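You operate a simulated robot arm through the tools that you are given. There is no shell and no other tool. Be economical: measure what you need, move in short steps, check, and stop when the job is done.

You are at the controls of a simulated robot arm. One attempt, no reset.

Task
Oil the trestle's pads, grip the strip, drop the loop lever, brake to DRAG and pay out once.
Fine: push the trestle oil button three times; all four before PAY OUT. The reel stays on; the other controls stay.

It is judged by the outcome, as a careful person would: the job done as asked, and still so three seconds after it is handed in. It fails if anything else is knocked over, pushed out of place, dropped, spilled or broken.

Robot
A 7-joint arm with a three-finger gripper, fixed in place. Base frame: the origin is at the foot of the arm, x ahead of it, y to its left, z up. Readings come in mm, degrees, newtons and seconds.
Its first joint turns from -166.0 to 166.0 degrees. Payload 2.69 kg.
The tool frame sits at the grasp point between the pads (the TCP): z along the fingers, y along the line on which they close. The tips reach 30 mm beyond it. Largest opening 128 mm; the body of the gripper starts 117 mm behind the TCP.
Orientation is that of the tool frame in the base frame, as [roll, pitch, yaw] about the fixed x, y, z axes, in that order (R = Rz(yaw) Ry(pitch) Rx(roll)). With the fingers straight down and closing along the base's y, the tool's x points along the base's -x, its y along +y and its z along -z.

Tools
- The arm moves only by the tool jog_arm. Its argument "series" is a list of rows, each a list of 7 numbers: the shift along the base's x, y, z in mm, then the turn, a rotation vector about the base's x, y, z in degrees, then the opening, from 0 (shut) to 1 (fully open). In form: [[tx, ty, tz, ax, ay, az, hand], ...]. A call has 1 to 12 rows; each row shifts and turns the commanded pose from where the row before left it. Rows are played at 5 a second. More than 50 mm and 8.6 degrees between two rows, or a gripper value outside its range, and nothing of the call is played. Where a pose cannot be reached the arm comes as near as it can. A force on the tool above 90 N (or 10 N above the force at the start of the call, whichever is more), or a blocked arm, ends the call early, and 0.2 s more pass. Each finger halts on what it meets, pressing with about 33 N; the grip force reading is that of the motor and also rises with nothing between the fingers. The clock runs only during rows and for 0.2 s after the last one: add rows that do not move to give the fingers time. It gives the time, the measured TCP pose, the force on the tool (base axes), the opening and the grip force at its end, in the units of the frame above (readings bear some noise), with the torque about the TCP (base axes, N m) and any sound that the robot's microphone picked up.
- Cameras (640 x 400 px; columns grow to the right, rows downward): "scene" is fixed at [393.5, 650.7, 1640.1]; the picture's right is [-0.78, -0.63, 0.00], its down [-0.35, 0.44, -0.83] and it looks along [0.52, -0.64, -0.56] (base axes); focal length 346 px, centre (320, 200). "wrist" rides on the gripper at [58, 54, -131] in the tool frame; the picture's right is [-0.68, 0.74, 0.00], its down [-0.62, -0.57, -0.55] and it looks along [-0.40, -0.37, 0.84] (tool axes); focal length 234 px, centre (320, 200).
- get_image(camera): a new picture of that camera. The clock stands still meanwhile.
- slide_trunk(by): slides the trunk up (or, below 0, down) by that many mm; the arm rides with it, the base frame stays. It gives what a move gives, with no picture.
- measure_at(camera, pixels): for up to 12 pixels [column, row] of the newest picture of that camera ("zoom" is the newest enlarged one), the place [x, y, z] in the base frame of the surface seen there, good to about 2 mm, but the place of the scene camera against the robot may be out by one fixed shift of up to 25 mm in any direction. The clock stands still meanwhile.
- close_up(camera, box): a new picture of the part [left, top, right, bottom] of that camera's present view, enlarged. The clock stands still meanwhile.
- sign_off(): hands the job in; it is judged then, once.

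Keep the steps short. Do not move on a guess: measure, check each grasp and each placing, and mend mistakes. In all there are 80 turns and 46 pictures (those below and enlarged ones count). Leave the gripper open and the arm clear of the work at the hand-in unless told otherwise, and finish with a single line.

The tools are called after ">>>" by a JSON object that holds its "api" and its "payload". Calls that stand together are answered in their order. jog_arm: Moves the arm, as the interface text tells. Its arguments: {"type":"object","properties":{"series":{"type":"array"}},"required":["series"]} The other tools are called the same way: slide_trunk (by) slides the trunk up or down; get_image (camera) takes a picture; measure_at (camera, pixels) gives the place of the surface under pixels of a picture; close_up (camera, box) takes an enlarged picture of a part of a camera's view; sign_off () hands the job in.

At the start:

```text
clock: 0.0
tcp_pos: [514.0, 182.1, 1380.7]
tool_rot: [-180.0, 0.0, -180.0]
ft_force: [-0.5, 0.2, 0.4]
wrist_torque: [-0.02, 0.01, -0.05]
grip_width: 127.8
gripper_force: 0.2
trunk travel left (down, up): [-250.0, 100.0]
```

scene: 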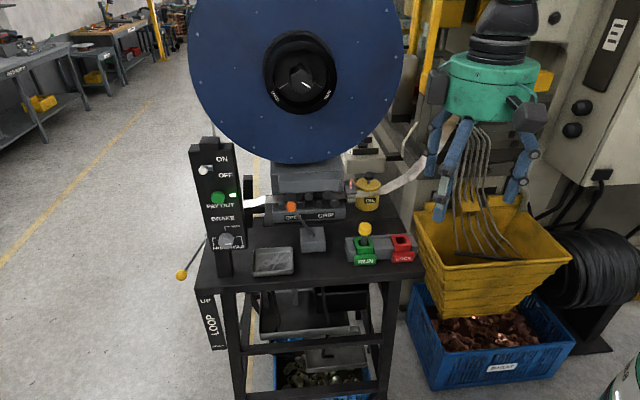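
wrist: 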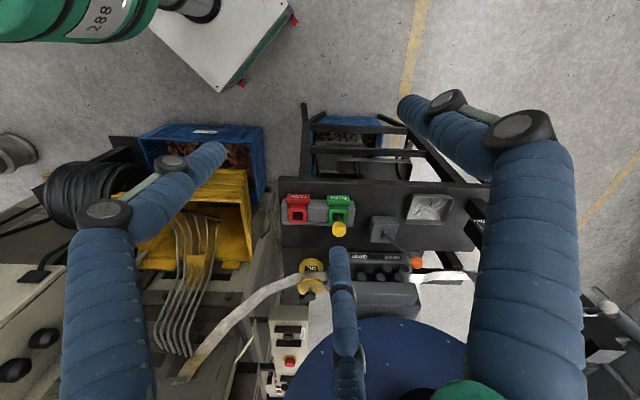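

I see a panel with ON/OFF, PAY OUT, BRAKE on the left, a grip lever (OPEN/GRIP), an oil pot, green and red boxes, and a loop lever. I'll enlarge these parts to read the labels.

>>> {"api": "close_up", "payload": {"camera": "scene", "box": [165, 130, 265, 260]}}

>>> {"api": "close_up", "payload": {"camera": "scene", "box": [250, 160, 430, 280]}}

>>> {"api": "close_up", "payload": {"camera": "scene", "box": [165, 230, 285, 400]}}

>>> {"api": "close_up", "payload": {"camera": "wrist", "box": [270, 170, 480, 310]}}

```text
3.08 times, centred on (215, 195) of scene
```

zoom: 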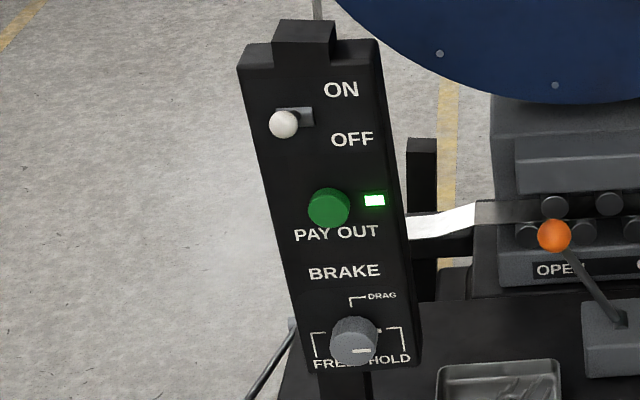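

```text
3.33 times, centred on (340, 220) of scene
```

zoom: 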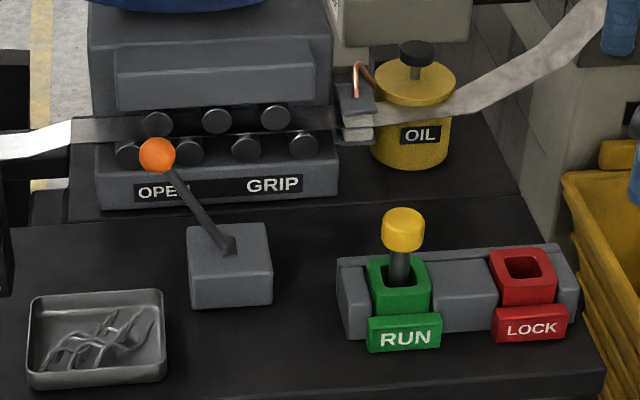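

```text
2.35 times, centred on (225, 315) of scene
```

zoom: 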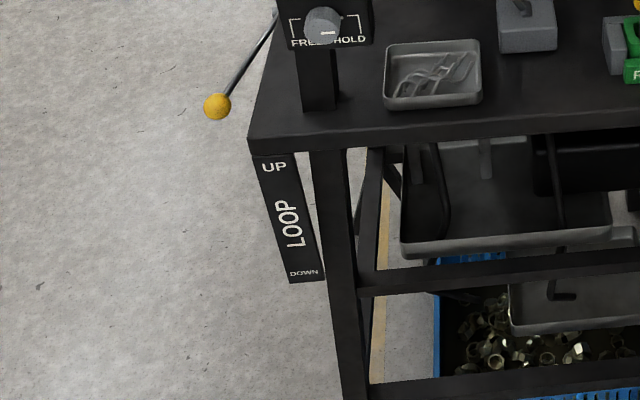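

```text
2.86 times, centred on (375, 240) of wrist
```

zoom: 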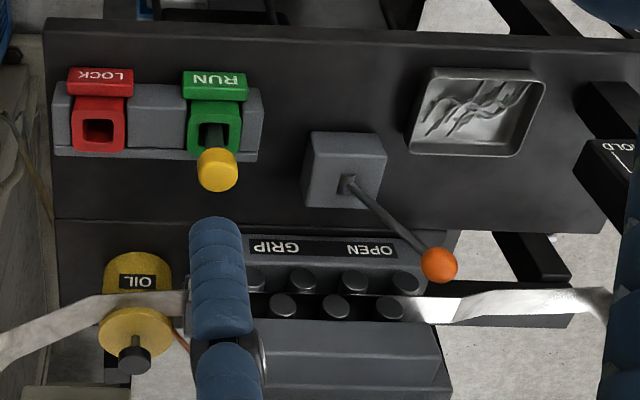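

I'll measure the main points in both full pictures: plunger top, lever balls, knob, button, panel face and table corners.

>>> {"api": "get_image", "payload": {"camera": "scene"}}

>>> {"api": "measure_at", "payload": {"camera": "scene", "pixels": [[367, 177], [292, 206], [312, 238], [181, 275], [217, 198], [224, 240], [203, 170], [200, 215], [238, 215], [234, 246], [210, 272], [400, 272]]}}

>>> {"api": "get_image", "payload": {"camera": "wrist"}}

>>> {"api": "measure_at", "payload": {"camera": "wrist", "pixels": [[314, 288], [415, 262], [382, 230], [300, 206], [340, 228], [290, 235], [480, 225], [290, 183], [603, 305], [380, 257], [428, 207], [310, 265]]}}

>>> {"api": "close_up", "payload": {"camera": "scene", "box": [200, 210, 256, 255]}}

```text
39 pictures are left
```

scene: 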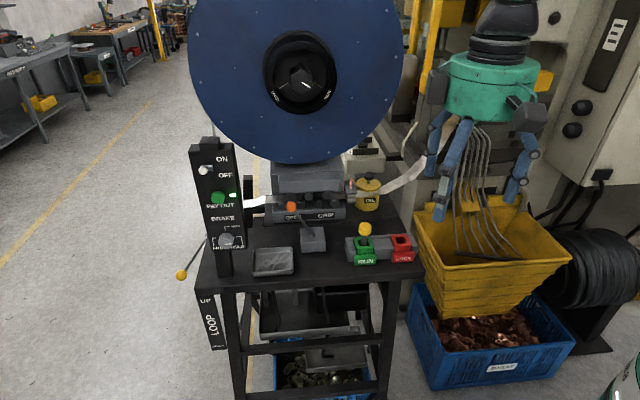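

```text
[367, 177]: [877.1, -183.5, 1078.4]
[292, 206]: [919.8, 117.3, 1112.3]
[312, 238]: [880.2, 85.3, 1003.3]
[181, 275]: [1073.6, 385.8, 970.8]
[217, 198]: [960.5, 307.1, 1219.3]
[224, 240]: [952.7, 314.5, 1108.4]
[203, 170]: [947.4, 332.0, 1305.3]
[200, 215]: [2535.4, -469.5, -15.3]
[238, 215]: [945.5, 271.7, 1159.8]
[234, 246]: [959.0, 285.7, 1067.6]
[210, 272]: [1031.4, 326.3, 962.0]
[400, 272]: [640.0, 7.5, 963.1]
```

```text
38 pictures are left
```

wrist: 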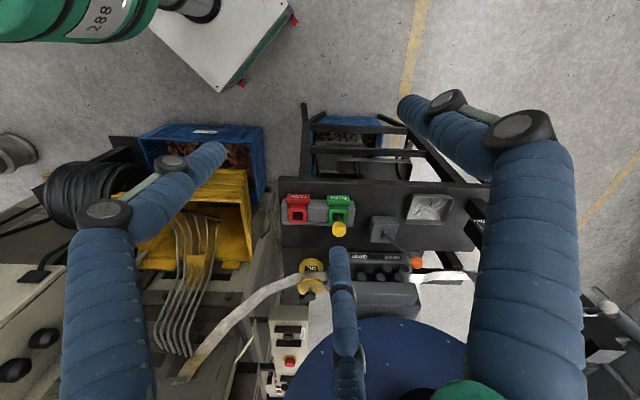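

```text
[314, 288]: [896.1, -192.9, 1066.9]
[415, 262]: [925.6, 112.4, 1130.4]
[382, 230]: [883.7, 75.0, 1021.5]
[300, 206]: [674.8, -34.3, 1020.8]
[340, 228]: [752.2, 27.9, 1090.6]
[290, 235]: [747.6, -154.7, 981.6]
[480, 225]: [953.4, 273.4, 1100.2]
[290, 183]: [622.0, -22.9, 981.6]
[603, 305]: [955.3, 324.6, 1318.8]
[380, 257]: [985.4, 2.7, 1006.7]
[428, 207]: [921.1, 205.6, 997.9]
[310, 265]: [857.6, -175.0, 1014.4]
```

```text
8.89 times, centred on (228, 232) of scene
```

zoom: 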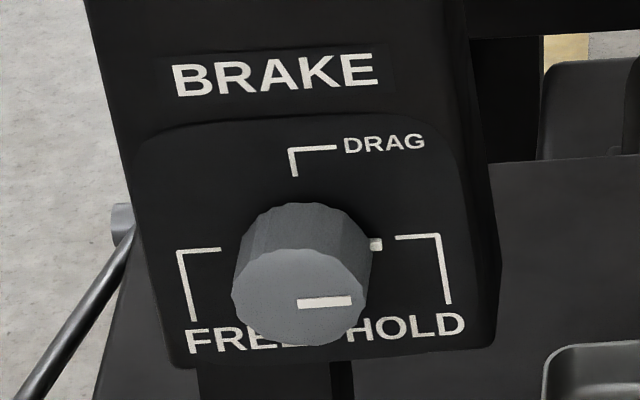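

The knob points at HOLD (3 o'clock), so DRAG is a quarter turn anticlockwise. The scene readings look about (9, 0, 18) mm off. Next I'll measure the reel front, the loop lever rod and the plunger.

>>> {"api": "close_up", "payload": {"camera": "scene", "box": [165, 225, 229, 289]}}

>>> {"api": "measure_at", "payload": {"camera": "scene", "pixels": [[181, 275], [187, 266], [193, 257], [199, 248], [369, 175], [300, 145], [385, 110], [300, 75], [300, 172], [402, 50], [285, 180], [213, 140]]}}

>>> {"api": "measure_at", "payload": {"camera": "wrist", "pixels": [[310, 295], [310, 292], [316, 268], [370, 340], [330, 370], [440, 360], [395, 238], [405, 250], [440, 278], [340, 232]]}}

>>> {"api": "close_up", "payload": {"camera": "wrist", "box": [280, 240, 360, 320]}}

```text
6.25 times, centred on (197, 257) of scene
```

zoom: 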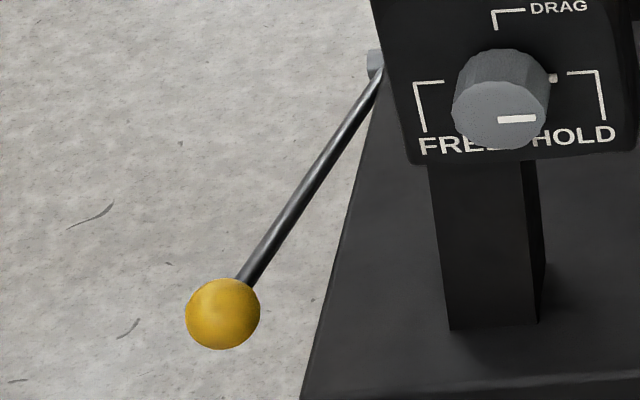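

```text
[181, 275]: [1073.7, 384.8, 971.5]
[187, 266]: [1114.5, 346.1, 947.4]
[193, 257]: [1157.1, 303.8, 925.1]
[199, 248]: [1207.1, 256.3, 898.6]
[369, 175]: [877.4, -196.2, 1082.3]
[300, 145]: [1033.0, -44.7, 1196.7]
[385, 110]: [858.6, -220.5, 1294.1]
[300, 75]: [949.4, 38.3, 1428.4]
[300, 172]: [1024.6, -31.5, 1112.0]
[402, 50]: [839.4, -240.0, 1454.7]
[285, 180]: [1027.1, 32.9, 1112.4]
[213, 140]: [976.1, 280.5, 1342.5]
```

```text
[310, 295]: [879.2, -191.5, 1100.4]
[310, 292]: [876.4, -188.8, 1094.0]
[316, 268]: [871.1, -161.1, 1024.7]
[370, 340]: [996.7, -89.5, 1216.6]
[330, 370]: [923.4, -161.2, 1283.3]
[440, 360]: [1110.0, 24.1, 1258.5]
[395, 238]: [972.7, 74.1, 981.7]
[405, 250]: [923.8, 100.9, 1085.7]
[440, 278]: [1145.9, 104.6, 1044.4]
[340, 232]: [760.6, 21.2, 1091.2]
```

```text
5.00 times, centred on (320, 280) of wrist
```

zoom: 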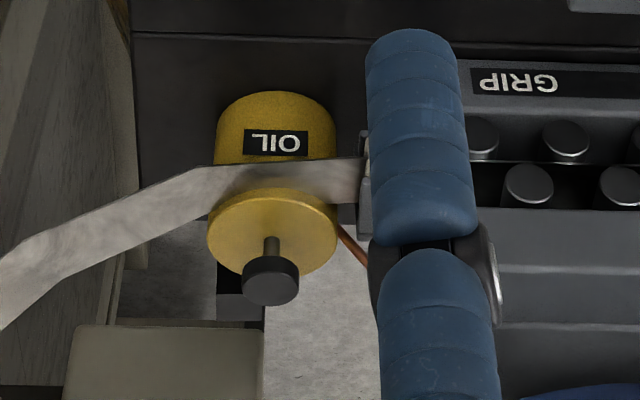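

The oil plunger top is near (885, -195, 1101), with the reel disk overhanging it, so I'll come in tilted. Next I need the trestle's yaw, the strip height and the lever pivot.

>>> {"api": "get_image", "payload": {"camera": "scene"}}

>>> {"api": "measure_at", "payload": {"camera": "scene", "pixels": [[206, 236], [205, 237], [201, 283], [413, 277], [300, 280], [212, 160], [230, 160], [410, 178], [390, 187], [425, 165], [210, 300], [220, 343]]}}

>>> {"api": "measure_at", "payload": {"camera": "wrist", "pixels": [[285, 181], [470, 187], [290, 283], [270, 295], [300, 278], [250, 310], [350, 254], [405, 258], [230, 330], [330, 262]]}}

```text
34 pictures are left
```

scene: 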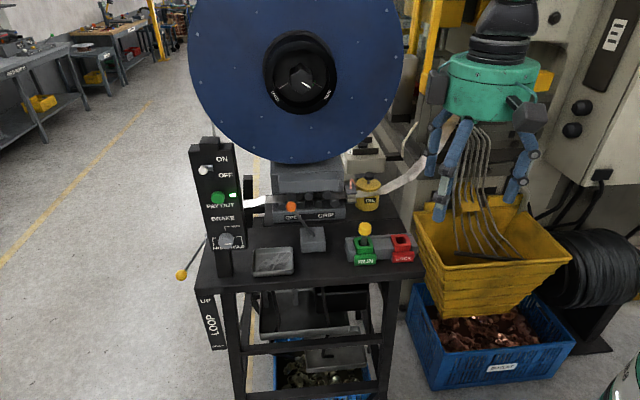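

```text
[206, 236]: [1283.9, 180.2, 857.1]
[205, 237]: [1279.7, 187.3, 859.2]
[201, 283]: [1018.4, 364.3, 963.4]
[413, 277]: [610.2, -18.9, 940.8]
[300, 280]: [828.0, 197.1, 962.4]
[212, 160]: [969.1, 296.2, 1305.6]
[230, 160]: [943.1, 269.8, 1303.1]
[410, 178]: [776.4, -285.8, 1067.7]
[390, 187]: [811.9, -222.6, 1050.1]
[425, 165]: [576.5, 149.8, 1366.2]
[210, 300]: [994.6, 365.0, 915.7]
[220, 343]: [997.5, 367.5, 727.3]
```

```text
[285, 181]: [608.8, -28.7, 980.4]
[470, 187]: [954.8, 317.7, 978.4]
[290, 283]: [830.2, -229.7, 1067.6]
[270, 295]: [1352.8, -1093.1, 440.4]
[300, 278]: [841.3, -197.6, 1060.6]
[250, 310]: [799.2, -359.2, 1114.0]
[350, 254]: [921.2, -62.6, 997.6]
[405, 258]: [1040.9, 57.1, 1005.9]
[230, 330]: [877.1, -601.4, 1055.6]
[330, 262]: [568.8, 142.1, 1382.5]
```

The trestle is turned exactly 45°. I'll go for the plunger first: shut the hand, turn it, tilt it 40° and move to a point in front of and above the plunger, clear of the reel.

>>> {"api": "jog_arm", "payload": {"series": [[27, -32, -14, 0, 0, -7.5, 0], [27, -32, -14, 0, 0, -7.5, 0], [27, -32, -14, 0, 0, -7.5, 0], [27, -32, -14, 0, 0, -7.5, 0], [27, -32, -14, -4, -6.93, 0, 0], [27, -32, -14, -4, -6.93, 0, 0], [27, -32, -14, -4, -6.93, 0, 0], [27, -32, -14, -4, -6.93, 0, 0], [27, -32, -14, -4, -6.93, 0, 0], [0, 0, 0, 0, 0, 0, 0]]}}

>>> {"api": "get_image", "payload": {"camera": "wrist"}}

>>> {"api": "get_image", "payload": {"camera": "scene"}}

```text
clock: 2.2
tcp_pos: [757.6, -105.2, 1255.9]
tool_rot: [180.0, 40.0, 150.0]
ft_force: [-0.2, -1.2, -0.7]
wrist_torque: [-0.01, 0.02, -0.02]
grip_width: 2.2
gripper_force: 31.3
trunk travel left (down, up): [-250.0, 100.0]
```

```text
33 pictures are left
```

wrist: 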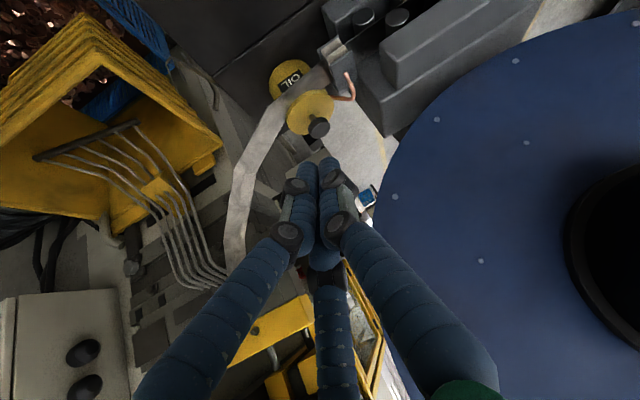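

```text
32 pictures are left
```

scene: 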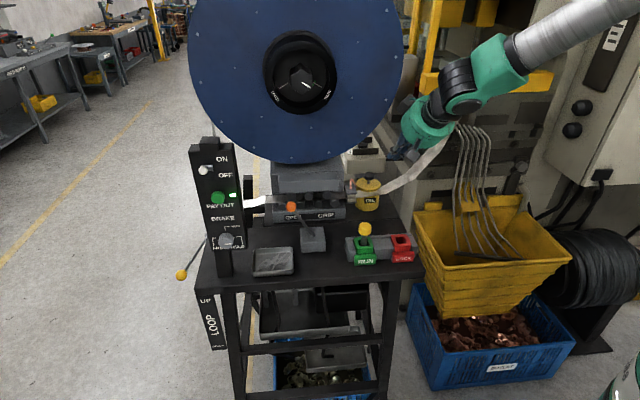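

The closed tips show at (325, 168) and the black plunger at (319, 127). I'll measure the plunger again from here.

>>> {"api": "close_up", "payload": {"camera": "wrist", "box": [270, 50, 366, 190]}}

>>> {"api": "measure_at", "payload": {"camera": "wrist", "pixels": [[319, 122], [319, 128], [319, 133], [313, 128], [326, 127], [270, 140], [285, 108]]}}

```text
2.86 times, centred on (318, 120) of wrist
```

zoom: 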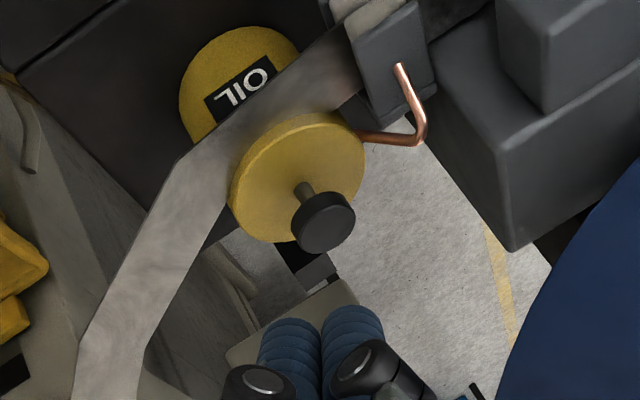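

```text
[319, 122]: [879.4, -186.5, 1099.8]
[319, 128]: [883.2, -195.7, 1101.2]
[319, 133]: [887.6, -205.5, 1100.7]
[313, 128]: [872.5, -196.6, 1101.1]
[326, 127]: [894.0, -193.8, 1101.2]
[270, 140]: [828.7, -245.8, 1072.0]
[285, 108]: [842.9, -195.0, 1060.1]
```

Plunger top centre is (884, -196, 1101). I'll move to about 30 mm above it.

>>> {"api": "jog_arm", "payload": {"series": [[28.7, -21.1, -24, 0, 0, 0, 0], [28.7, -21.1, -24, 0, 0, 0, 0], [28.7, -21.1, -24, 0, 0, 0, 0], [28.7, -21.1, -24, 0, 0, 0, 0], [0, 0, 0, 0, 0, 0, 0]]}}

>>> {"api": "get_image", "payload": {"camera": "wrist"}}

>>> {"api": "close_up", "payload": {"camera": "scene", "box": [330, 120, 430, 220]}}

```text
clock: 3.4
tcp_pos: [871.0, -191.4, 1160.0]
tool_rot: [-180.0, 40.1, 150.0]
ft_force: [1.3, -0.1, -0.2]
wrist_torque: [0.0, -0.03, -0.02]
grip_width: 2.3
gripper_force: 31.1
trunk travel left (down, up): [-250.0, 100.0]
```

```text
30 pictures are left
```

wrist: 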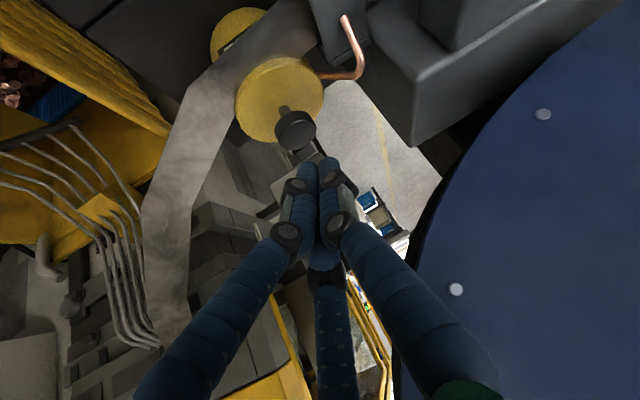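

```text
4.00 times, centred on (380, 170) of scene
```

zoom: 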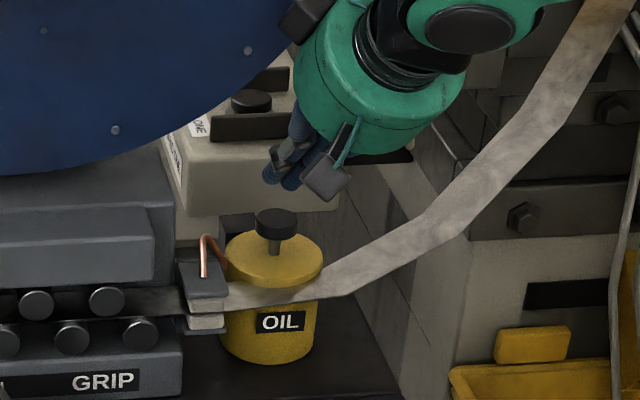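

The tip sits above the plunger with clear space all round. I'll lower to light contact.

>>> {"api": "jog_arm", "payload": {"series": [[1, 1, -12, 0, 0, 0, 0], [0, 0, -13, 0, 0, 0, 0], [0, 0, -5, 0, 0, 0, 0], [0, 0, -3, 0, 0, 0, 0]]}}

```text
clock: 4.4
tcp_pos: [872.2, -189.8, 1127.3]
tool_rot: [180.0, 40.0, 150.0]
ft_force: [0.8, -0.6, 0.7]
wrist_torque: [-0.03, 0.0, 0.01]
grip_width: 2.2
gripper_force: 31.6
trunk travel left (down, up): [-250.0, 100.0]
```

No contact yet at z 1127. I'll go down a little further.

>>> {"api": "jog_arm", "payload": {"series": [[0, 0, -3, 0, 0, 0, 0], [0, 0, -2, 0, 0, 0, 0]]}}

>>> {"api": "close_up", "payload": {"camera": "scene", "box": [340, 140, 400, 200]}}

```text
clock: 5.0
tcp_pos: [872.1, -190.5, 1121.9]
tool_rot: [180.0, 40.0, 150.0]
ft_force: [0.0, 0.9, 3.5]
wrist_torque: [-0.02, -0.04, -0.03]
grip_width: 2.1
gripper_force: 31.1
trunk travel left (down, up): [-250.0, 100.0]
```

```text
6.67 times, centred on (370, 170) of scene
```

zoom: 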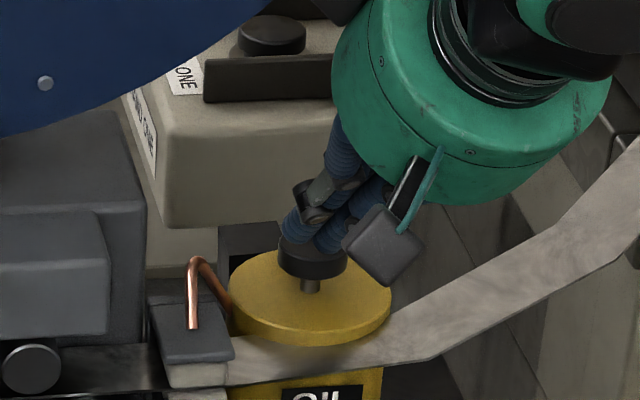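

The tip is centred on the plunger and pressing with 3.5 N. I'll push down gently and listen.

>>> {"api": "jog_arm", "payload": {"series": [[0, 0, -2, 0, 0, 0, 0], [0, 0, -2, 0, 0, 0, 0], [0, 0, -2, 0, 0, 0, 0]]}}

```text
clock: 5.8
tcp_pos: [872.4, -189.4, 1117.3]
tool_rot: [180.0, 40.1, 150.1]
ft_force: [2.2, -0.9, 4.5]
wrist_torque: [-0.06, -0.06, 0.04]
grip_width: 2.3
gripper_force: 31.3
trunk travel left (down, up): [-250.0, 100.0]
heard: click
```

I heard a click: push one. I'll raise clear of the plunger so it springs back.

>>> {"api": "jog_arm", "payload": {"series": [[0, 0, 8, 0, 0, 0, 0], [0, 0, 10, 0, 0, 0, 0], [0, 0, 0, 0, 0, 0, 0], [0, 0, 0, 0, 0, 0, 0]]}}

>>> {"api": "close_up", "payload": {"camera": "scene", "box": [340, 140, 400, 200]}}

```text
clock: 6.8
tcp_pos: [872.1, -189.6, 1134.3]
tool_rot: [179.9, 40.0, 150.0]
ft_force: [0.0, 0.8, 0.1]
wrist_torque: [0.02, 0.04, 0.02]
grip_width: 2.0
gripper_force: 31.5
trunk travel left (down, up): [-250.0, 100.0]
```

```text
6.67 times, centred on (370, 170) of scene
```

zoom: 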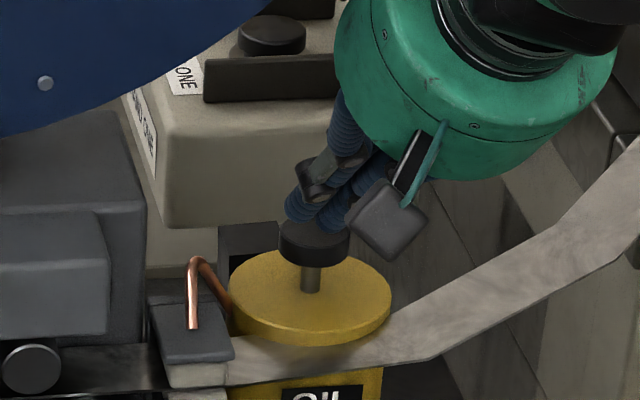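

The plunger sprang back fully. Push two follows, with the same stroke and release.

>>> {"api": "jog_arm", "payload": {"series": [[0, 0, -10, 0, 0, 0, 0], [0, 0, -4, 0, 0, 0, 0], [0, 0, -2, 0, 0, 0, 0], [0, 0, -2, 0, 0, 0, 0], [0, 0, 0, 0, 0, 0, 0]]}}

>>> {"api": "jog_arm", "payload": {"series": [[0, 0, 8, 0, 0, 0, 0], [0, 0, 10, 0, 0, 0, 0], [0, 0, 0, 0, 0, 0, 0], [0, 0, 0, 0, 0, 0, 0]]}}

```text
clock: 8.0
tcp_pos: [872.8, -189.2, 1117.1]
tool_rot: [179.9, 40.0, 150.1]
ft_force: [0.7, 1.5, 4.8]
wrist_torque: [0.03, -0.02, -0.03]
grip_width: 1.9
gripper_force: 31.3
trunk travel left (down, up): [-250.0, 100.0]
heard: click
```

```text
clock: 9.0
tcp_pos: [872.9, -190.2, 1134.7]
tool_rot: [-180.0, 40.1, 150.0]
ft_force: [0.0, -0.8, 0.2]
wrist_torque: [0.03, -0.01, -0.02]
grip_width: 2.3
gripper_force: 31.5
trunk travel left (down, up): [-250.0, 100.0]
```

Second click heard. Now push three and release, rising well clear.

>>> {"api": "jog_arm", "payload": {"series": [[0, 0, -10, 0, 0, 0, 0], [0, 0, -4, 0, 0, 0, 0], [0, 0, -2, 0, 0, 0, 0], [0, 0, -2, 0, 0, 0, 0], [0, 0, 0, 0, 0, 0, 0]]}}

>>> {"api": "jog_arm", "payload": {"series": [[0, 0, 8, 0, 0, 0, 0], [0, 0, 20, 0, 0, 0, 0], [-25, 20, 20, 0, 0, 0, 0], [-30, 20, 20, 0, 0, 0, 0], [0, 0, 0, 0, 0, 0, 0]]}}

```text
clock: 10.2
tcp_pos: [873.0, -189.3, 1117.1]
tool_rot: [-179.9, 40.0, 150.0]
ft_force: [-1.5, 1.8, 5.6]
wrist_torque: [0.05, 0.03, -0.01]
grip_width: 1.9
gripper_force: 32.0
trunk travel left (down, up): [-250.0, 100.0]
heard: click
```

```text
clock: 11.4
tcp_pos: [815.5, -150.8, 1184.6]
tool_rot: [179.9, 40.0, 150.0]
ft_force: [0.1, -0.5, 0.3]
wrist_torque: [0.02, -0.04, 0.0]
grip_width: 2.0
gripper_force: 31.7
trunk travel left (down, up): [-250.0, 100.0]
```

Three pushes, three clicks. Next is the grip lever. I'll move to a spot left of and above its orange ball and look before descending.

>>> {"api": "jog_arm", "payload": {"series": [[-10, 30, 30, 0, 0, 0, 0], [15, 41, 5, 0, 0, 0, 0], [15, 41, 5, 0, 0, 0, 0], [15, 41, 0, 0, 0, 0, 0], [16, 41, 0, 0, 0, 0, 0], [16, 41, 0, 0, 0, 0, 0], [16, 41, 0, 0, 0, 0, 0], [16, 41, 0, 0, 0, 0, 0], [0, 0, 0, 0, 0, 0, 0]]}}

>>> {"api": "get_image", "payload": {"camera": "wrist"}}

```text
clock: 13.4
tcp_pos: [915.8, 167.6, 1224.2]
tool_rot: [-180.0, 40.1, 150.0]
ft_force: [-0.1, 0.0, 0.2]
wrist_torque: [-0.06, 0.0, -0.02]
grip_width: 1.9
gripper_force: 31.4
trunk travel left (down, up): [-250.0, 100.0]
```

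```text
26 pictures are left
```

wrist: 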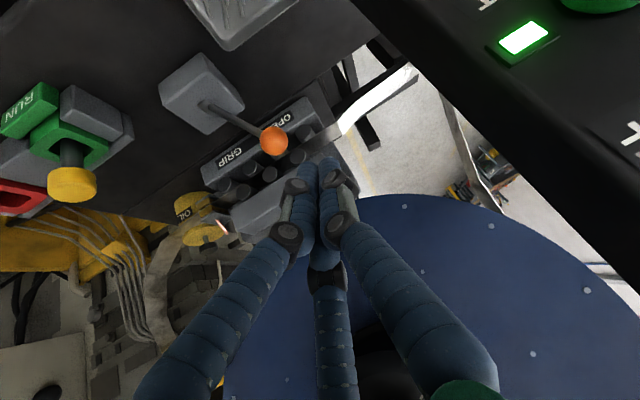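

The orange ball is at (274, 141), the rod foot at (208, 105), and the panel is at the right. I'll measure them.

>>> {"api": "measure_at", "payload": {"camera": "wrist", "pixels": [[274, 141], [262, 141], [286, 141], [207, 104], [235, 120], [252, 130], [200, 80], [480, 80], [526, 38], [610, 8], [420, 60]]}}

```text
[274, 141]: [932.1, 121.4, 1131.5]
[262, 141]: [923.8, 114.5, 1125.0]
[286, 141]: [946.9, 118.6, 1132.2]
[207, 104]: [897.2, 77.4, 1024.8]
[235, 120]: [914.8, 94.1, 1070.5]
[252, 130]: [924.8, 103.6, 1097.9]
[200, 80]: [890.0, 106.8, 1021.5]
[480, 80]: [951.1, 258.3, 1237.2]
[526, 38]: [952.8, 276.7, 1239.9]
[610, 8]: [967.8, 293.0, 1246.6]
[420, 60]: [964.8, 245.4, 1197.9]
```

Ball centre is about (l 740, b 581, z 1123) in trestle axes, with the rod leaning 27° left. I'll descend on the ball's left side with about 10 mm of gap.

>>> {"api": "jog_arm", "payload": {"series": [[20, -16, 0, 0, 0, 0, 0], [20, -17, 0, 0, 0, 0, 0], [0, 0, -35, 0, 0, 0, 0], [0, 0, -35, 0, 0, 0, 0], [0, 0, -28, 0, 0, 0, 0], [0, 0, 0, 0, 0, 0, 0]]}}

>>> {"api": "get_image", "payload": {"camera": "wrist"}}

>>> {"api": "close_up", "payload": {"camera": "scene", "box": [190, 120, 350, 280]}}

```text
clock: 14.8
tcp_pos: [957.1, 135.3, 1126.4]
tool_rot: [-179.9, 40.0, 150.0]
ft_force: [0.4, 0.4, -0.3]
wrist_torque: [0.02, 0.0, -0.01]
grip_width: 1.9
gripper_force: 31.3
trunk travel left (down, up): [-250.0, 100.0]
```

```text
25 pictures are left
```

wrist: 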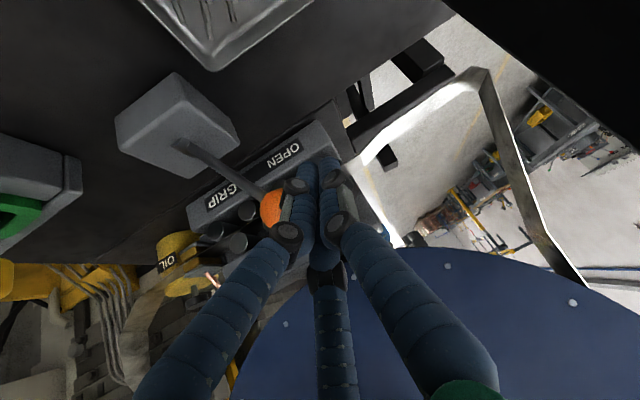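

```text
2.50 times, centred on (270, 200) of scene
```

zoom: 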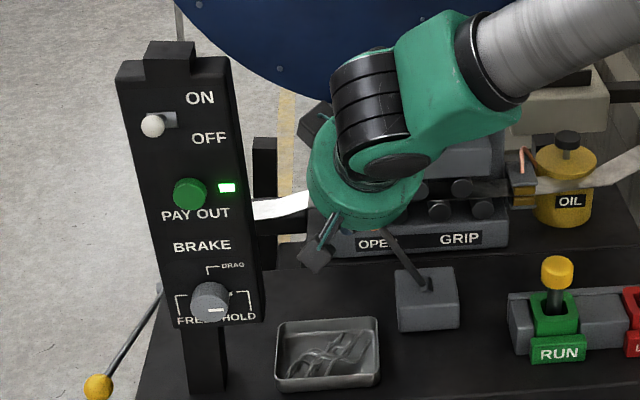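

The fingers are just left of the ball. I'll push along the trestle towards GRIP, starting with 60 mm.

>>> {"api": "jog_arm", "payload": {"series": [[-8.5, -8.5, 0, 0, 0, 0, 0], [-8.5, -8.5, 0, 0, 0, 0, 0], [-8.5, -8.5, 0, 0, 0, 0, 0], [-8.5, -8.5, 0, 0, 0, 0, 0], [-8.5, -8.5, 0, 0, 0, 0, 0]]}}

>>> {"api": "get_image", "payload": {"camera": "wrist"}}

```text
clock: 16.0
tcp_pos: [914.5, 91.7, 1126.3]
tool_rot: [179.9, 40.0, 150.0]
ft_force: [0.0, 0.0, 0.2]
wrist_torque: [-0.01, 0.0, -0.01]
grip_width: 2.1
gripper_force: 31.6
trunk travel left (down, up): [-250.0, 100.0]
```

```text
23 pictures are left
```

wrist: 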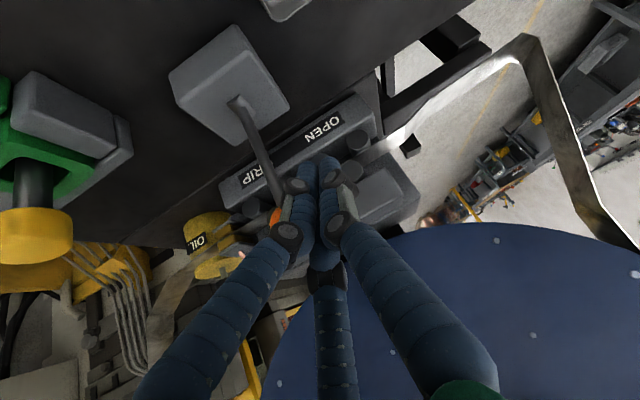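

The lever follows with almost no force. I'll continue another 48 mm and check.

>>> {"api": "jog_arm", "payload": {"series": [[-8.5, -8.5, 0, 0, 0, 0, 0], [-8.5, -8.5, 0, 0, 0, 0, 0], [-8.5, -8.5, 0, 0, 0, 0, 0], [-8.5, -8.5, 0, 0, 0, 0, 0]]}}

>>> {"api": "get_image", "payload": {"camera": "wrist"}}

```text
clock: 17.0
tcp_pos: [880.3, 57.6, 1126.0]
tool_rot: [180.0, 40.1, 150.0]
ft_force: [-0.4, 0.4, -0.3]
wrist_torque: [-0.04, 0.01, -0.02]
grip_width: 2.1
gripper_force: 31.6
trunk travel left (down, up): [-250.0, 100.0]
```

```text
22 pictures are left
```

wrist: 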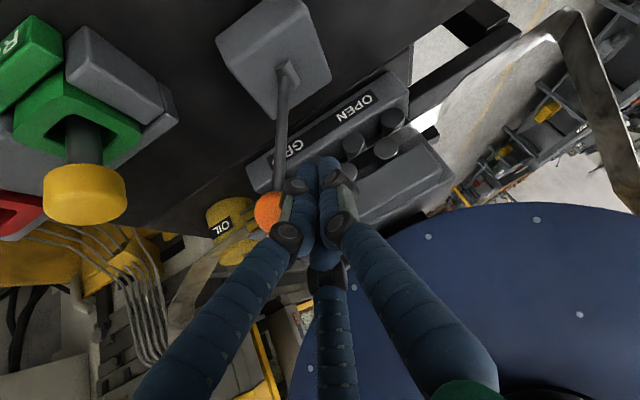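

The ball is now right of vertical. I'll continue in smaller steps and watch for the end stop.

>>> {"api": "jog_arm", "payload": {"series": [[-5, -5, 0, 0, 0, 0, 0], [-5, -5, 0, 0, 0, 0, 0], [-4, -4, 0, 0, 0, 0, 0]]}}

>>> {"api": "measure_at", "payload": {"camera": "wrist", "pixels": [[266, 210], [285, 75], [281, 130], [277, 180]]}}

```text
clock: 17.8
tcp_pos: [871.8, 51.9, 1127.4]
tool_rot: [179.6, 40.2, 150.3]
ft_force: [54.7, 62.6, -9.2]
wrist_torque: [0.35, -0.98, -0.06]
grip_width: 2.1
gripper_force: 31.0
trunk travel left (down, up): [-250.0, 100.0]
```

```text
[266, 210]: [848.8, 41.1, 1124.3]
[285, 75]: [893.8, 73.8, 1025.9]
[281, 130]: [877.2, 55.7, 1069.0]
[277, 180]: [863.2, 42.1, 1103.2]
```

The force rose to 83 N, so that's the end stop. I'll back off and rise clear, then look.

>>> {"api": "jog_arm", "payload": {"series": [[8, 8, 0, 0, 0, 0, 0], [10, 10, 0, 0, 0, 0, 0], [5, 5, 30, 0, 0, 0, 0], [0, 0, 40, 0, 0, 0, 0], [-25, 25, 30, 0, 0, 0, 0], [-25, 25, 0, 0, 0, 0, 0], [0, 0, 0, 0, 0, 0, 0]]}}

>>> {"api": "get_image", "payload": {"camera": "wrist"}}

>>> {"api": "measure_at", "payload": {"camera": "wrist", "pixels": [[320, 60]]}}

```text
clock: 19.4
tcp_pos: [839.8, 117.3, 1226.0]
tool_rot: [-179.9, 40.0, 150.0]
ft_force: [0.3, 0.3, 0.6]
wrist_torque: [-0.06, -0.04, -0.01]
grip_width: 2.0
gripper_force: 31.3
trunk travel left (down, up): [-250.0, 100.0]
```

```text
21 pictures are left
```

wrist: 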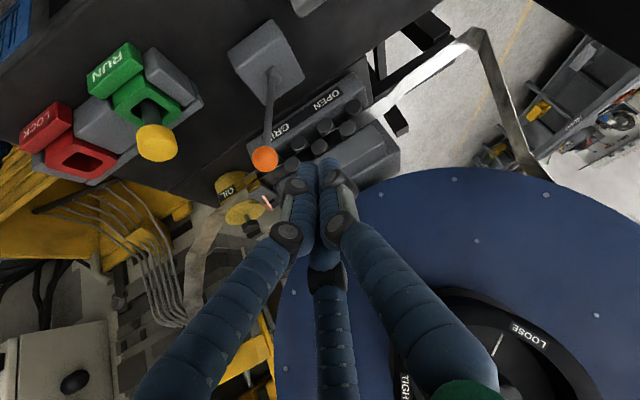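

```text
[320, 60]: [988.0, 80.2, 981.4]
```

The lever stays over at GRIP. Next is the brake knob. I'll pull back from the trestle, turn the tool level facing the panel, open the hand partly and take a look.

>>> {"api": "jog_arm", "payload": {"series": [[-32, 32, 0, 0, 0, -7.5, 0], [-32, 32, 0, 0, 0, -7.5, 0], [-32, 32, 0, -5.89, -5.89, 0, 0], [-32, 32, 0, -5.89, -5.89, 0, 0], [23, 23, -10, -5.89, -5.89, 0, 0.3], [23, 23, -10, -5.89, -5.89, 0, 0.4], [23, 23, -15, -5.89, -5.89, 0, 0.5], [23, 23, -15, -5.89, -5.89, 0, 0.5], [23, 23, -15, 0, 0, 0, 0.5], [23, 23, -15, 0, 0, 0, 0.5], [21, 21, -20, 0, 0, 0, 0.5], [0, 0, 0, 0, 0, 0, 0.5]]}}

>>> {"api": "get_image", "payload": {"camera": "wrist"}}

```text
clock: 22.0
tcp_pos: [869.1, 405.0, 1124.7]
tool_rot: [-94.9, 89.9, -139.9]
ft_force: [0.2, 0.8, -0.7]
wrist_torque: [-0.05, -0.06, -0.06]
grip_width: 64.2
gripper_force: 0.2
trunk travel left (down, up): [-250.0, 100.0]
```

```text
20 pictures are left
```

wrist: 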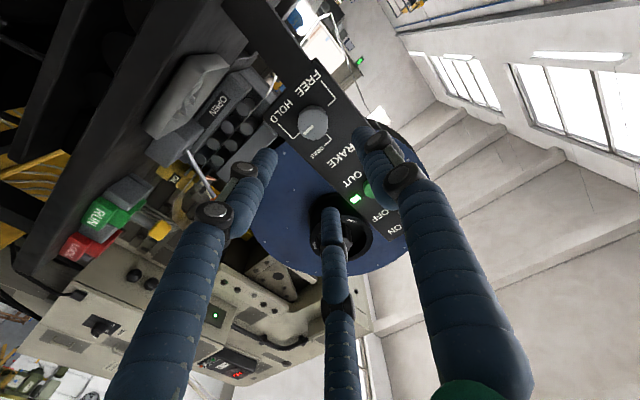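

The knob is at (313, 122). I'll enlarge and measure it together with the panel and button.

>>> {"api": "close_up", "payload": {"camera": "wrist", "box": [255, 60, 405, 220]}}

>>> {"api": "measure_at", "payload": {"camera": "wrist", "pixels": [[313, 122], [302, 122], [324, 122], [313, 112], [313, 133], [350, 150], [300, 100], [368, 192], [356, 199], [330, 190], [285, 125]]}}

```text
2.50 times, centred on (330, 140) of wrist
```

zoom: 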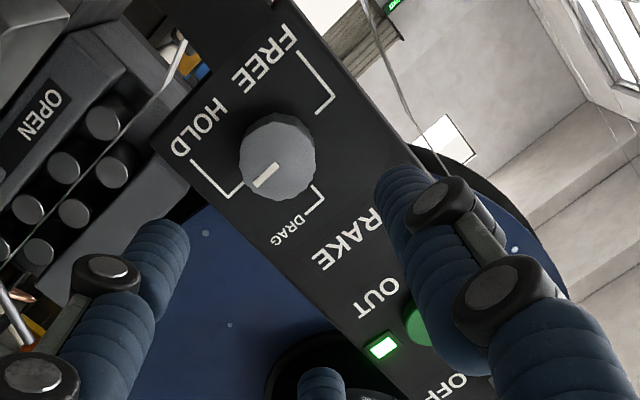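

```text
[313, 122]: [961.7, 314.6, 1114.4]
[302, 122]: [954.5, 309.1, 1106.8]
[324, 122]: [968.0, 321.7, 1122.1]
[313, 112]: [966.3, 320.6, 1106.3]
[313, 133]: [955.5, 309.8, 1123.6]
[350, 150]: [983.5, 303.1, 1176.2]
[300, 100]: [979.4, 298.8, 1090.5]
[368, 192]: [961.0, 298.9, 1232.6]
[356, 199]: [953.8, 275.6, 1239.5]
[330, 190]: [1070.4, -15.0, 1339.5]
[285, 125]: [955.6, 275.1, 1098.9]
```

Knob centre is (961, 314, 1115), about 33 mm across, and the panel is at b 481. I'll centre on it and advance with the fingers either side, tips about 7 mm short of the panel.

>>> {"api": "jog_arm", "payload": {"series": [[0.5, 0.5, -9.3, 0, 0, 0, 0.5], [27, -27, 0, 0, 0, 0, 0.5], [27, -27, 0, 0, 0, 0, 0.5], [27, -27, 0, 0, 0, 0, 0.5], [0, 0, 0, 0, 0, 0, 0.5]]}}

>>> {"api": "get_image", "payload": {"camera": "wrist"}}

```text
clock: 23.2
tcp_pos: [952.6, 322.5, 1116.4]
tool_rot: [-138.4, 89.9, 176.6]
ft_force: [-0.5, 0.1, 0.5]
wrist_torque: [0.01, 0.01, 0.01]
grip_width: 64.0
gripper_force: 0.1
trunk travel left (down, up): [-250.0, 100.0]
```

```text
18 pictures are left
```

wrist: 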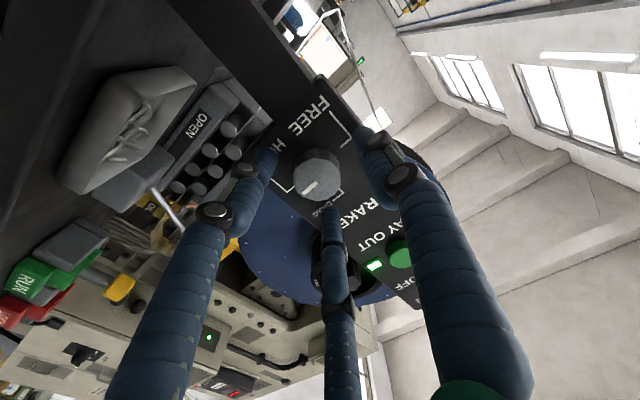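

The knob lies between the pads, l 901.6. I'll close on it.

>>> {"api": "jog_arm", "payload": {"series": [[0, 0, -1, 0, 0, 0, 0.35], [0, 0, 0, 0, 0, 0, 0], [0, 0, 0, 0, 0, 0, 0], [0, 0, 0, 0, 0, 0, 0]]}}

```text
clock: 24.2
tcp_pos: [952.2, 322.0, 1115.5]
tool_rot: [-125.0, 89.9, -170.1]
ft_force: [-4.7, -7.2, -5.6]
wrist_torque: [-0.09, 0.03, -0.3]
grip_width: 32.9
gripper_force: 45.1
trunk travel left (down, up): [-250.0, 100.0]
```

Gripped at 32.9 mm. I'll turn anticlockwise 32° first and check.

>>> {"api": "jog_arm", "payload": {"series": [[0, 0, 0, -5.66, 5.66, 0, 0], [0, 0, 0, -5.66, 5.66, 0, 0], [0, 0, 0, -5.66, 5.66, 0, 0], [0, 0, 0, -5.66, 5.66, 0, 0], [0, 0, 0, 0, 0, 0, 0]]}}

>>> {"api": "close_up", "payload": {"camera": "scene", "box": [180, 190, 280, 270]}}

```text
clock: 25.4
tcp_pos: [949.4, 322.0, 1115.6]
tool_rot: [-90.1, 57.8, -135.2]
ft_force: [-9.2, -13.6, -12.2]
wrist_torque: [0.24, 0.25, -0.55]
grip_width: 32.9
gripper_force: 45.3
trunk travel left (down, up): [-250.0, 100.0]
```

```text
5.00 times, centred on (230, 230) of scene
```

zoom: 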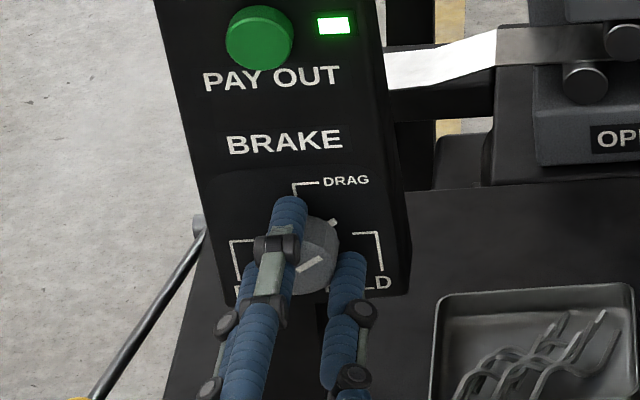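

The pointer turned with the grip, about 32° so far. I'll ease the side load a little and turn the remaining 58°.

>>> {"api": "jog_arm", "payload": {"series": [[-0.7, -0.7, -1, -5.13, 5.13, 0, 0], [0, 0, 0, -5.13, 5.13, 0, 0], [0, 0, 0, -5.13, 5.13, 0, 0], [0, 0, 0, -5.13, 5.13, 0, 0], [0, 0, 0, -5.13, 5.13, 0, 0], [0, 0, 0, -5.13, 5.13, 0, 0], [0, 0, 0, -5.13, 5.13, 0, 0], [0, 0, 0, -5.13, 5.13, 0, 0], [0, 0, 0, 0, 0, 0, 0]]}}

>>> {"api": "close_up", "payload": {"camera": "scene", "box": [180, 190, 280, 270]}}

```text
clock: 27.4
tcp_pos: [951.7, 322.5, 1113.5]
tool_rot: [-90.0, -0.1, -135.0]
ft_force: [-3.7, -10.3, -9.1]
wrist_torque: [0.19, 0.24, -0.29]
grip_width: 33.0
gripper_force: 44.8
trunk travel left (down, up): [-250.0, 100.0]
```

```text
5.00 times, centred on (230, 230) of scene
```

zoom: 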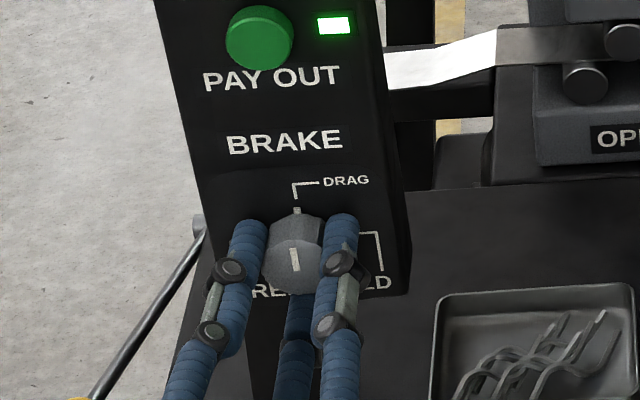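

The pointer is on the DRAG mark. I'll open and back straight off.

>>> {"api": "jog_arm", "payload": {"series": [[0, 0, 0, 0, 0, 0, 0.3], [0, 0, 0, 0, 0, 0, 0.5], [0, 0, 0, 0, 0, 0, 0.5], [-25, 25, 0, 0, 0, 0, 0.5], [-30, 30, 0, 0, 0, 0, 0.5], [-30, 30, 0, 0, 0, 0, 0.5], [0, 0, 0, 0, 0, 0, 0.5]]}}

>>> {"api": "close_up", "payload": {"camera": "scene", "box": [160, 180, 320, 300]}}

>>> {"api": "get_image", "payload": {"camera": "wrist"}}

```text
clock: 29.0
tcp_pos: [865.2, 407.3, 1114.5]
tool_rot: [-90.1, -0.1, -135.0]
ft_force: [-0.2, 0.2, -0.6]
wrist_torque: [0.0, 0.01, 0.01]
grip_width: 64.0
gripper_force: 0.0
trunk travel left (down, up): [-250.0, 100.0]
```

```text
3.33 times, centred on (240, 240) of scene
```

zoom: 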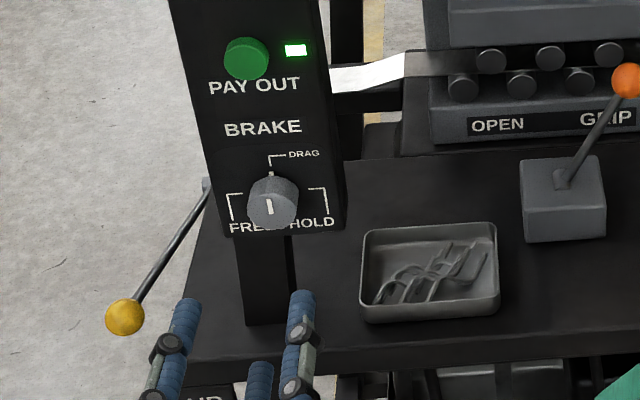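

```text
14 pictures are left
```

wrist: 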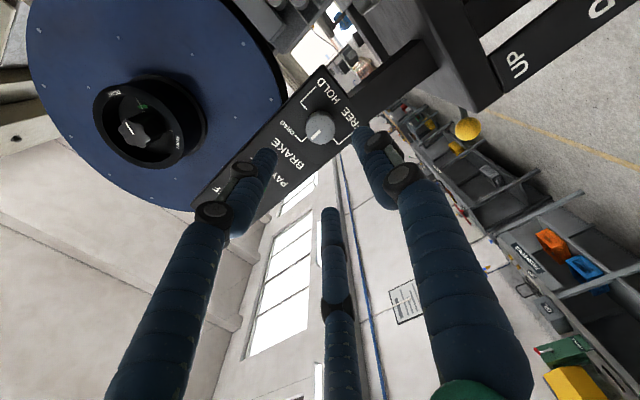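

Brake is on DRAG and the grip lever is at GRIP. The yellow loop ball shows at (467, 128), so I'll measure it, its rod and the table corner.

>>> {"api": "measure_at", "payload": {"camera": "wrist", "pixels": [[467, 129], [461, 129], [473, 129], [467, 122], [467, 135], [462, 113], [503, 102], [497, 85], [560, 60], [500, 78]]}}

```text
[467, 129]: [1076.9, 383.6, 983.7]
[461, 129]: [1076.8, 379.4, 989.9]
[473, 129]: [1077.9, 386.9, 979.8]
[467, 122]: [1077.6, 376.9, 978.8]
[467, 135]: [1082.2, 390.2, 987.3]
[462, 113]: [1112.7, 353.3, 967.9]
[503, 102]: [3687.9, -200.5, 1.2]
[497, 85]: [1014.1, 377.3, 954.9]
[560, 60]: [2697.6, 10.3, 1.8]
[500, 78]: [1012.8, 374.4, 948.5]
```

Ball centre is (1092, 380, 981), and the lever swings in the trestle's fore-aft plane. I'll shut the hand, yaw 15° and move in front of and slightly above the ball.

>>> {"api": "jog_arm", "payload": {"series": [[25.4, 6.1, -16.8, 0, 0, 5, 0], [25.4, 6.1, -16.8, 0, 0, 5, 0], [25.4, 6.1, -16.8, 0, 0, 5, 0], [25.4, 6.1, -16.8, 0, 0, 0, 0], [25.4, 6.1, -16.8, 0, 0, 0, 0], [0, 0, 0, 0, 0, 0, 0]]}}

>>> {"api": "get_image", "payload": {"camera": "wrist"}}

```text
clock: 30.4
tcp_pos: [993.5, 437.6, 1030.9]
tool_rot: [-90.0, -0.2, -120.0]
ft_force: [0.6, 0.3, -1.0]
wrist_torque: [-0.01, -0.02, -0.03]
grip_width: 2.4
gripper_force: 31.5
trunk travel left (down, up): [-250.0, 100.0]
```

```text
13 pictures are left
```

wrist: 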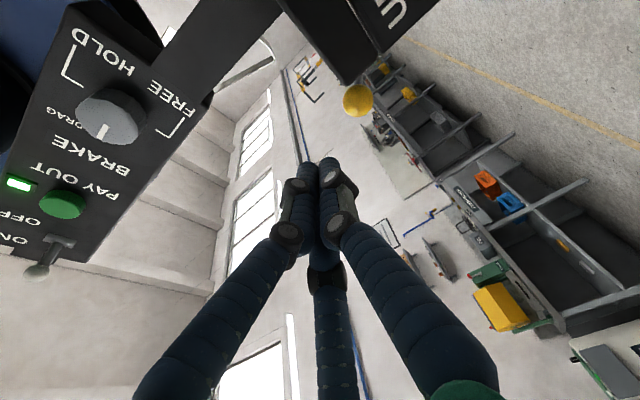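

Reached precisely. I'll move forward 100 mm so the closed fingers lie over the ball.

>>> {"api": "jog_arm", "payload": {"series": [[28.9, -16.7, 0, 0, 0, 0, 0], [28.9, -16.7, 0, 0, 0, 0, 0], [28.9, -16.7, 0, 0, 0, 0, 0], [0, 0, 0, 0, 0, 0, 0]]}}

>>> {"api": "get_image", "payload": {"camera": "wrist"}}

```text
clock: 31.4
tcp_pos: [1079.9, 387.7, 1029.8]
tool_rot: [-90.0, -0.1, -120.0]
ft_force: [0.4, -0.2, 0.4]
wrist_torque: [0.01, -0.05, 0.0]
grip_width: 2.1
gripper_force: 31.4
trunk travel left (down, up): [-250.0, 100.0]
```

```text
12 pictures are left
```

wrist: 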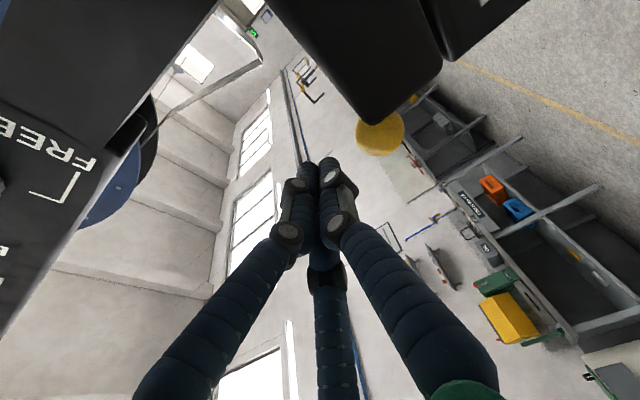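

Positioned over the ball. I'll press down in steps, first 44 mm.

>>> {"api": "jog_arm", "payload": {"series": [[0, 0, -14, 0, 0, 0, 0], [0, 0, -10, 0, 0, 0, 0], [0, 0, -10, 0, 0, 0, 0], [0, 0, -10, 0, 0, 0, 0]]}}

>>> {"api": "close_up", "payload": {"camera": "scene", "box": [120, 200, 280, 360]}}

```text
clock: 32.4
tcp_pos: [1079.3, 387.2, 986.2]
tool_rot: [-90.0, -0.1, -120.0]
ft_force: [-0.9, 0.7, -0.1]
wrist_torque: [0.01, -0.02, -0.01]
grip_width: 2.3
gripper_force: 31.2
trunk travel left (down, up): [-250.0, 100.0]
```

```text
2.50 times, centred on (200, 280) of scene
```

zoom: 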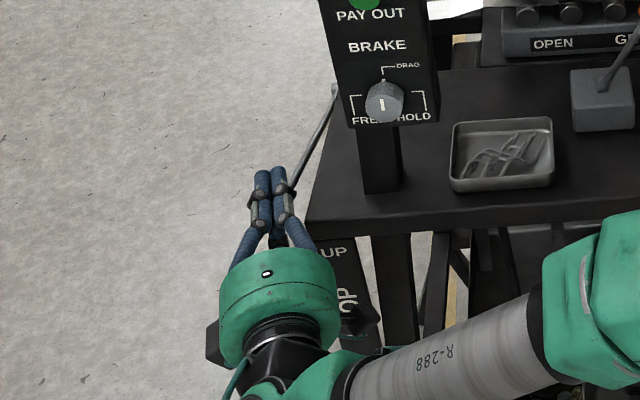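

Next to no force, so I need to check that the ball is really moving.

>>> {"api": "get_image", "payload": {"camera": "wrist"}}

>>> {"api": "measure_at", "payload": {"camera": "wrist", "pixels": [[375, 130], [380, 140], [370, 145]]}}

```text
10 pictures are left
```

wrist: 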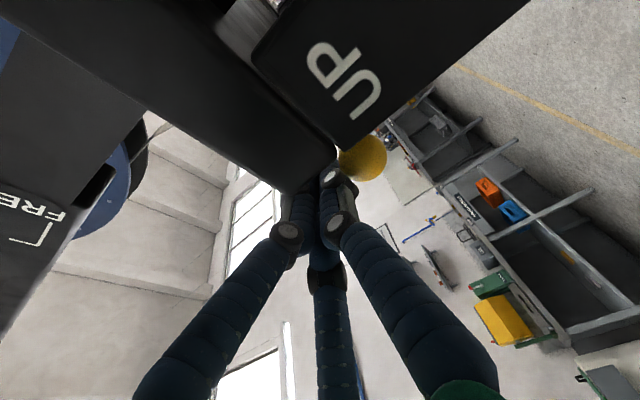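

```text
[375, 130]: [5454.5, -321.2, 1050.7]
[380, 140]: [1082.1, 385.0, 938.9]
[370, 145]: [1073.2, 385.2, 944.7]
```

The ball has gone down with the fingers (about z 947). I'll continue pushing down.

>>> {"api": "jog_arm", "payload": {"series": [[0, 0, -12, 0, 0, 0, 0], [0, 0, -12, 0, 0, 0, 0], [0, 0, -12, 0, 0, 0, 0], [0, 0, -12, 0, 0, 0, 0], [0, 0, -12, 0, 0, 0, 0], [0, 0, -12, 0, 0, 0, 0]]}}

```text
clock: 33.8
tcp_pos: [1079.5, 387.8, 915.8]
tool_rot: [-90.0, -0.1, -120.1]
ft_force: [0.5, 0.6, -0.1]
wrist_torque: [0.03, 0.01, -0.03]
grip_width: 1.9
gripper_force: 31.4
trunk travel left (down, up): [-250.0, 100.0]
```

>>> {"api": "jog_arm", "payload": {"series": [[0, 0, -12, 0, 0, 0, 0], [0, 0, -12, 0, 0, 0, 0], [0, 0, -12, 0, 0, 0, 0], [0, 0, -12, 0, 0, 0, 0], [0, 0, -12, 0, 0, 0, 0], [0, 0, 0, 0, 0, 0, 0]]}}

>>> {"api": "get_image", "payload": {"camera": "wrist"}}

```text
clock: 35.2
tcp_pos: [1078.5, 387.3, 855.1]
tool_rot: [-90.0, -0.1, -120.1]
ft_force: [1.0, 0.8, -0.9]
wrist_torque: [0.02, -0.03, -0.05]
grip_width: 2.2
gripper_force: 31.5
trunk travel left (down, up): [-250.0, 100.0]
```

```text
9 pictures are left
```

wrist: 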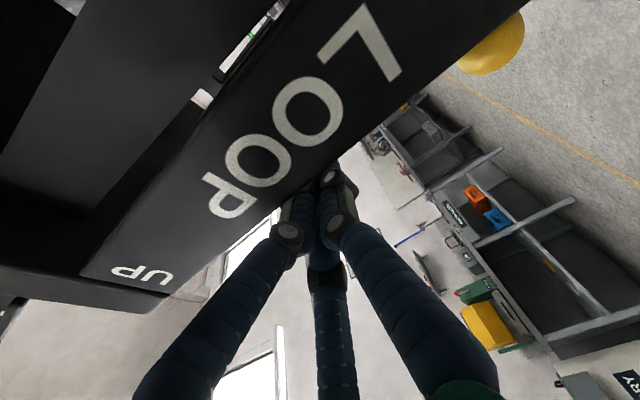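

The ball has dropped on its own past centre, to (495, 45). I'll measure where it rests.

>>> {"api": "measure_at", "payload": {"camera": "wrist", "pixels": [[495, 50], [480, 60], [505, 40]]}}

>>> {"api": "close_up", "payload": {"camera": "scene", "box": [120, 220, 280, 400]}}

```text
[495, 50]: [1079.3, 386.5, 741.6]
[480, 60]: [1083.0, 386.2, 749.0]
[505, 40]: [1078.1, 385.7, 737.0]
```

```text
2.22 times, centred on (200, 310) of scene
```

zoom: 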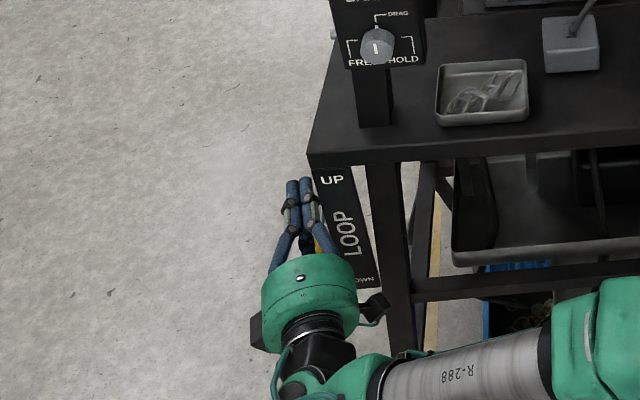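

The ball rests at z about 741, level with the DOWN mark. I'll nudge down lightly to confirm it is on its stop.

>>> {"api": "jog_arm", "payload": {"series": [[0, 0, -28, 0, 0, 0, 0], [0, 0, -28, 0, 0, 0, 0], [0, 0, -26, 0, 0, 0, 0], [0, 0, -6, 0, 0, 0, 0], [0, 0, -3, 0, 0, 0, 0], [0, 0, -2, 0, 0, 0, 0]]}}

```text
clock: 35.8
tcp_pos: [1067.2, 387.7, 820.0]
tool_rot: [-89.9, 0.2, -119.2]
ft_force: [1.6, 11.9, -2.7]
wrist_torque: [-0.13, -0.12, -0.48]
grip_width: 2.0
gripper_force: 31.2
out of reach, approached as far as the arm can: row 1, 2, 3
trunk travel left (down, up): [-250.0, 100.0]
stopped in row 3: the force on the tool passed its limit at 108 N (the readings are from after the stop); the commanded pose is now the measured one
```

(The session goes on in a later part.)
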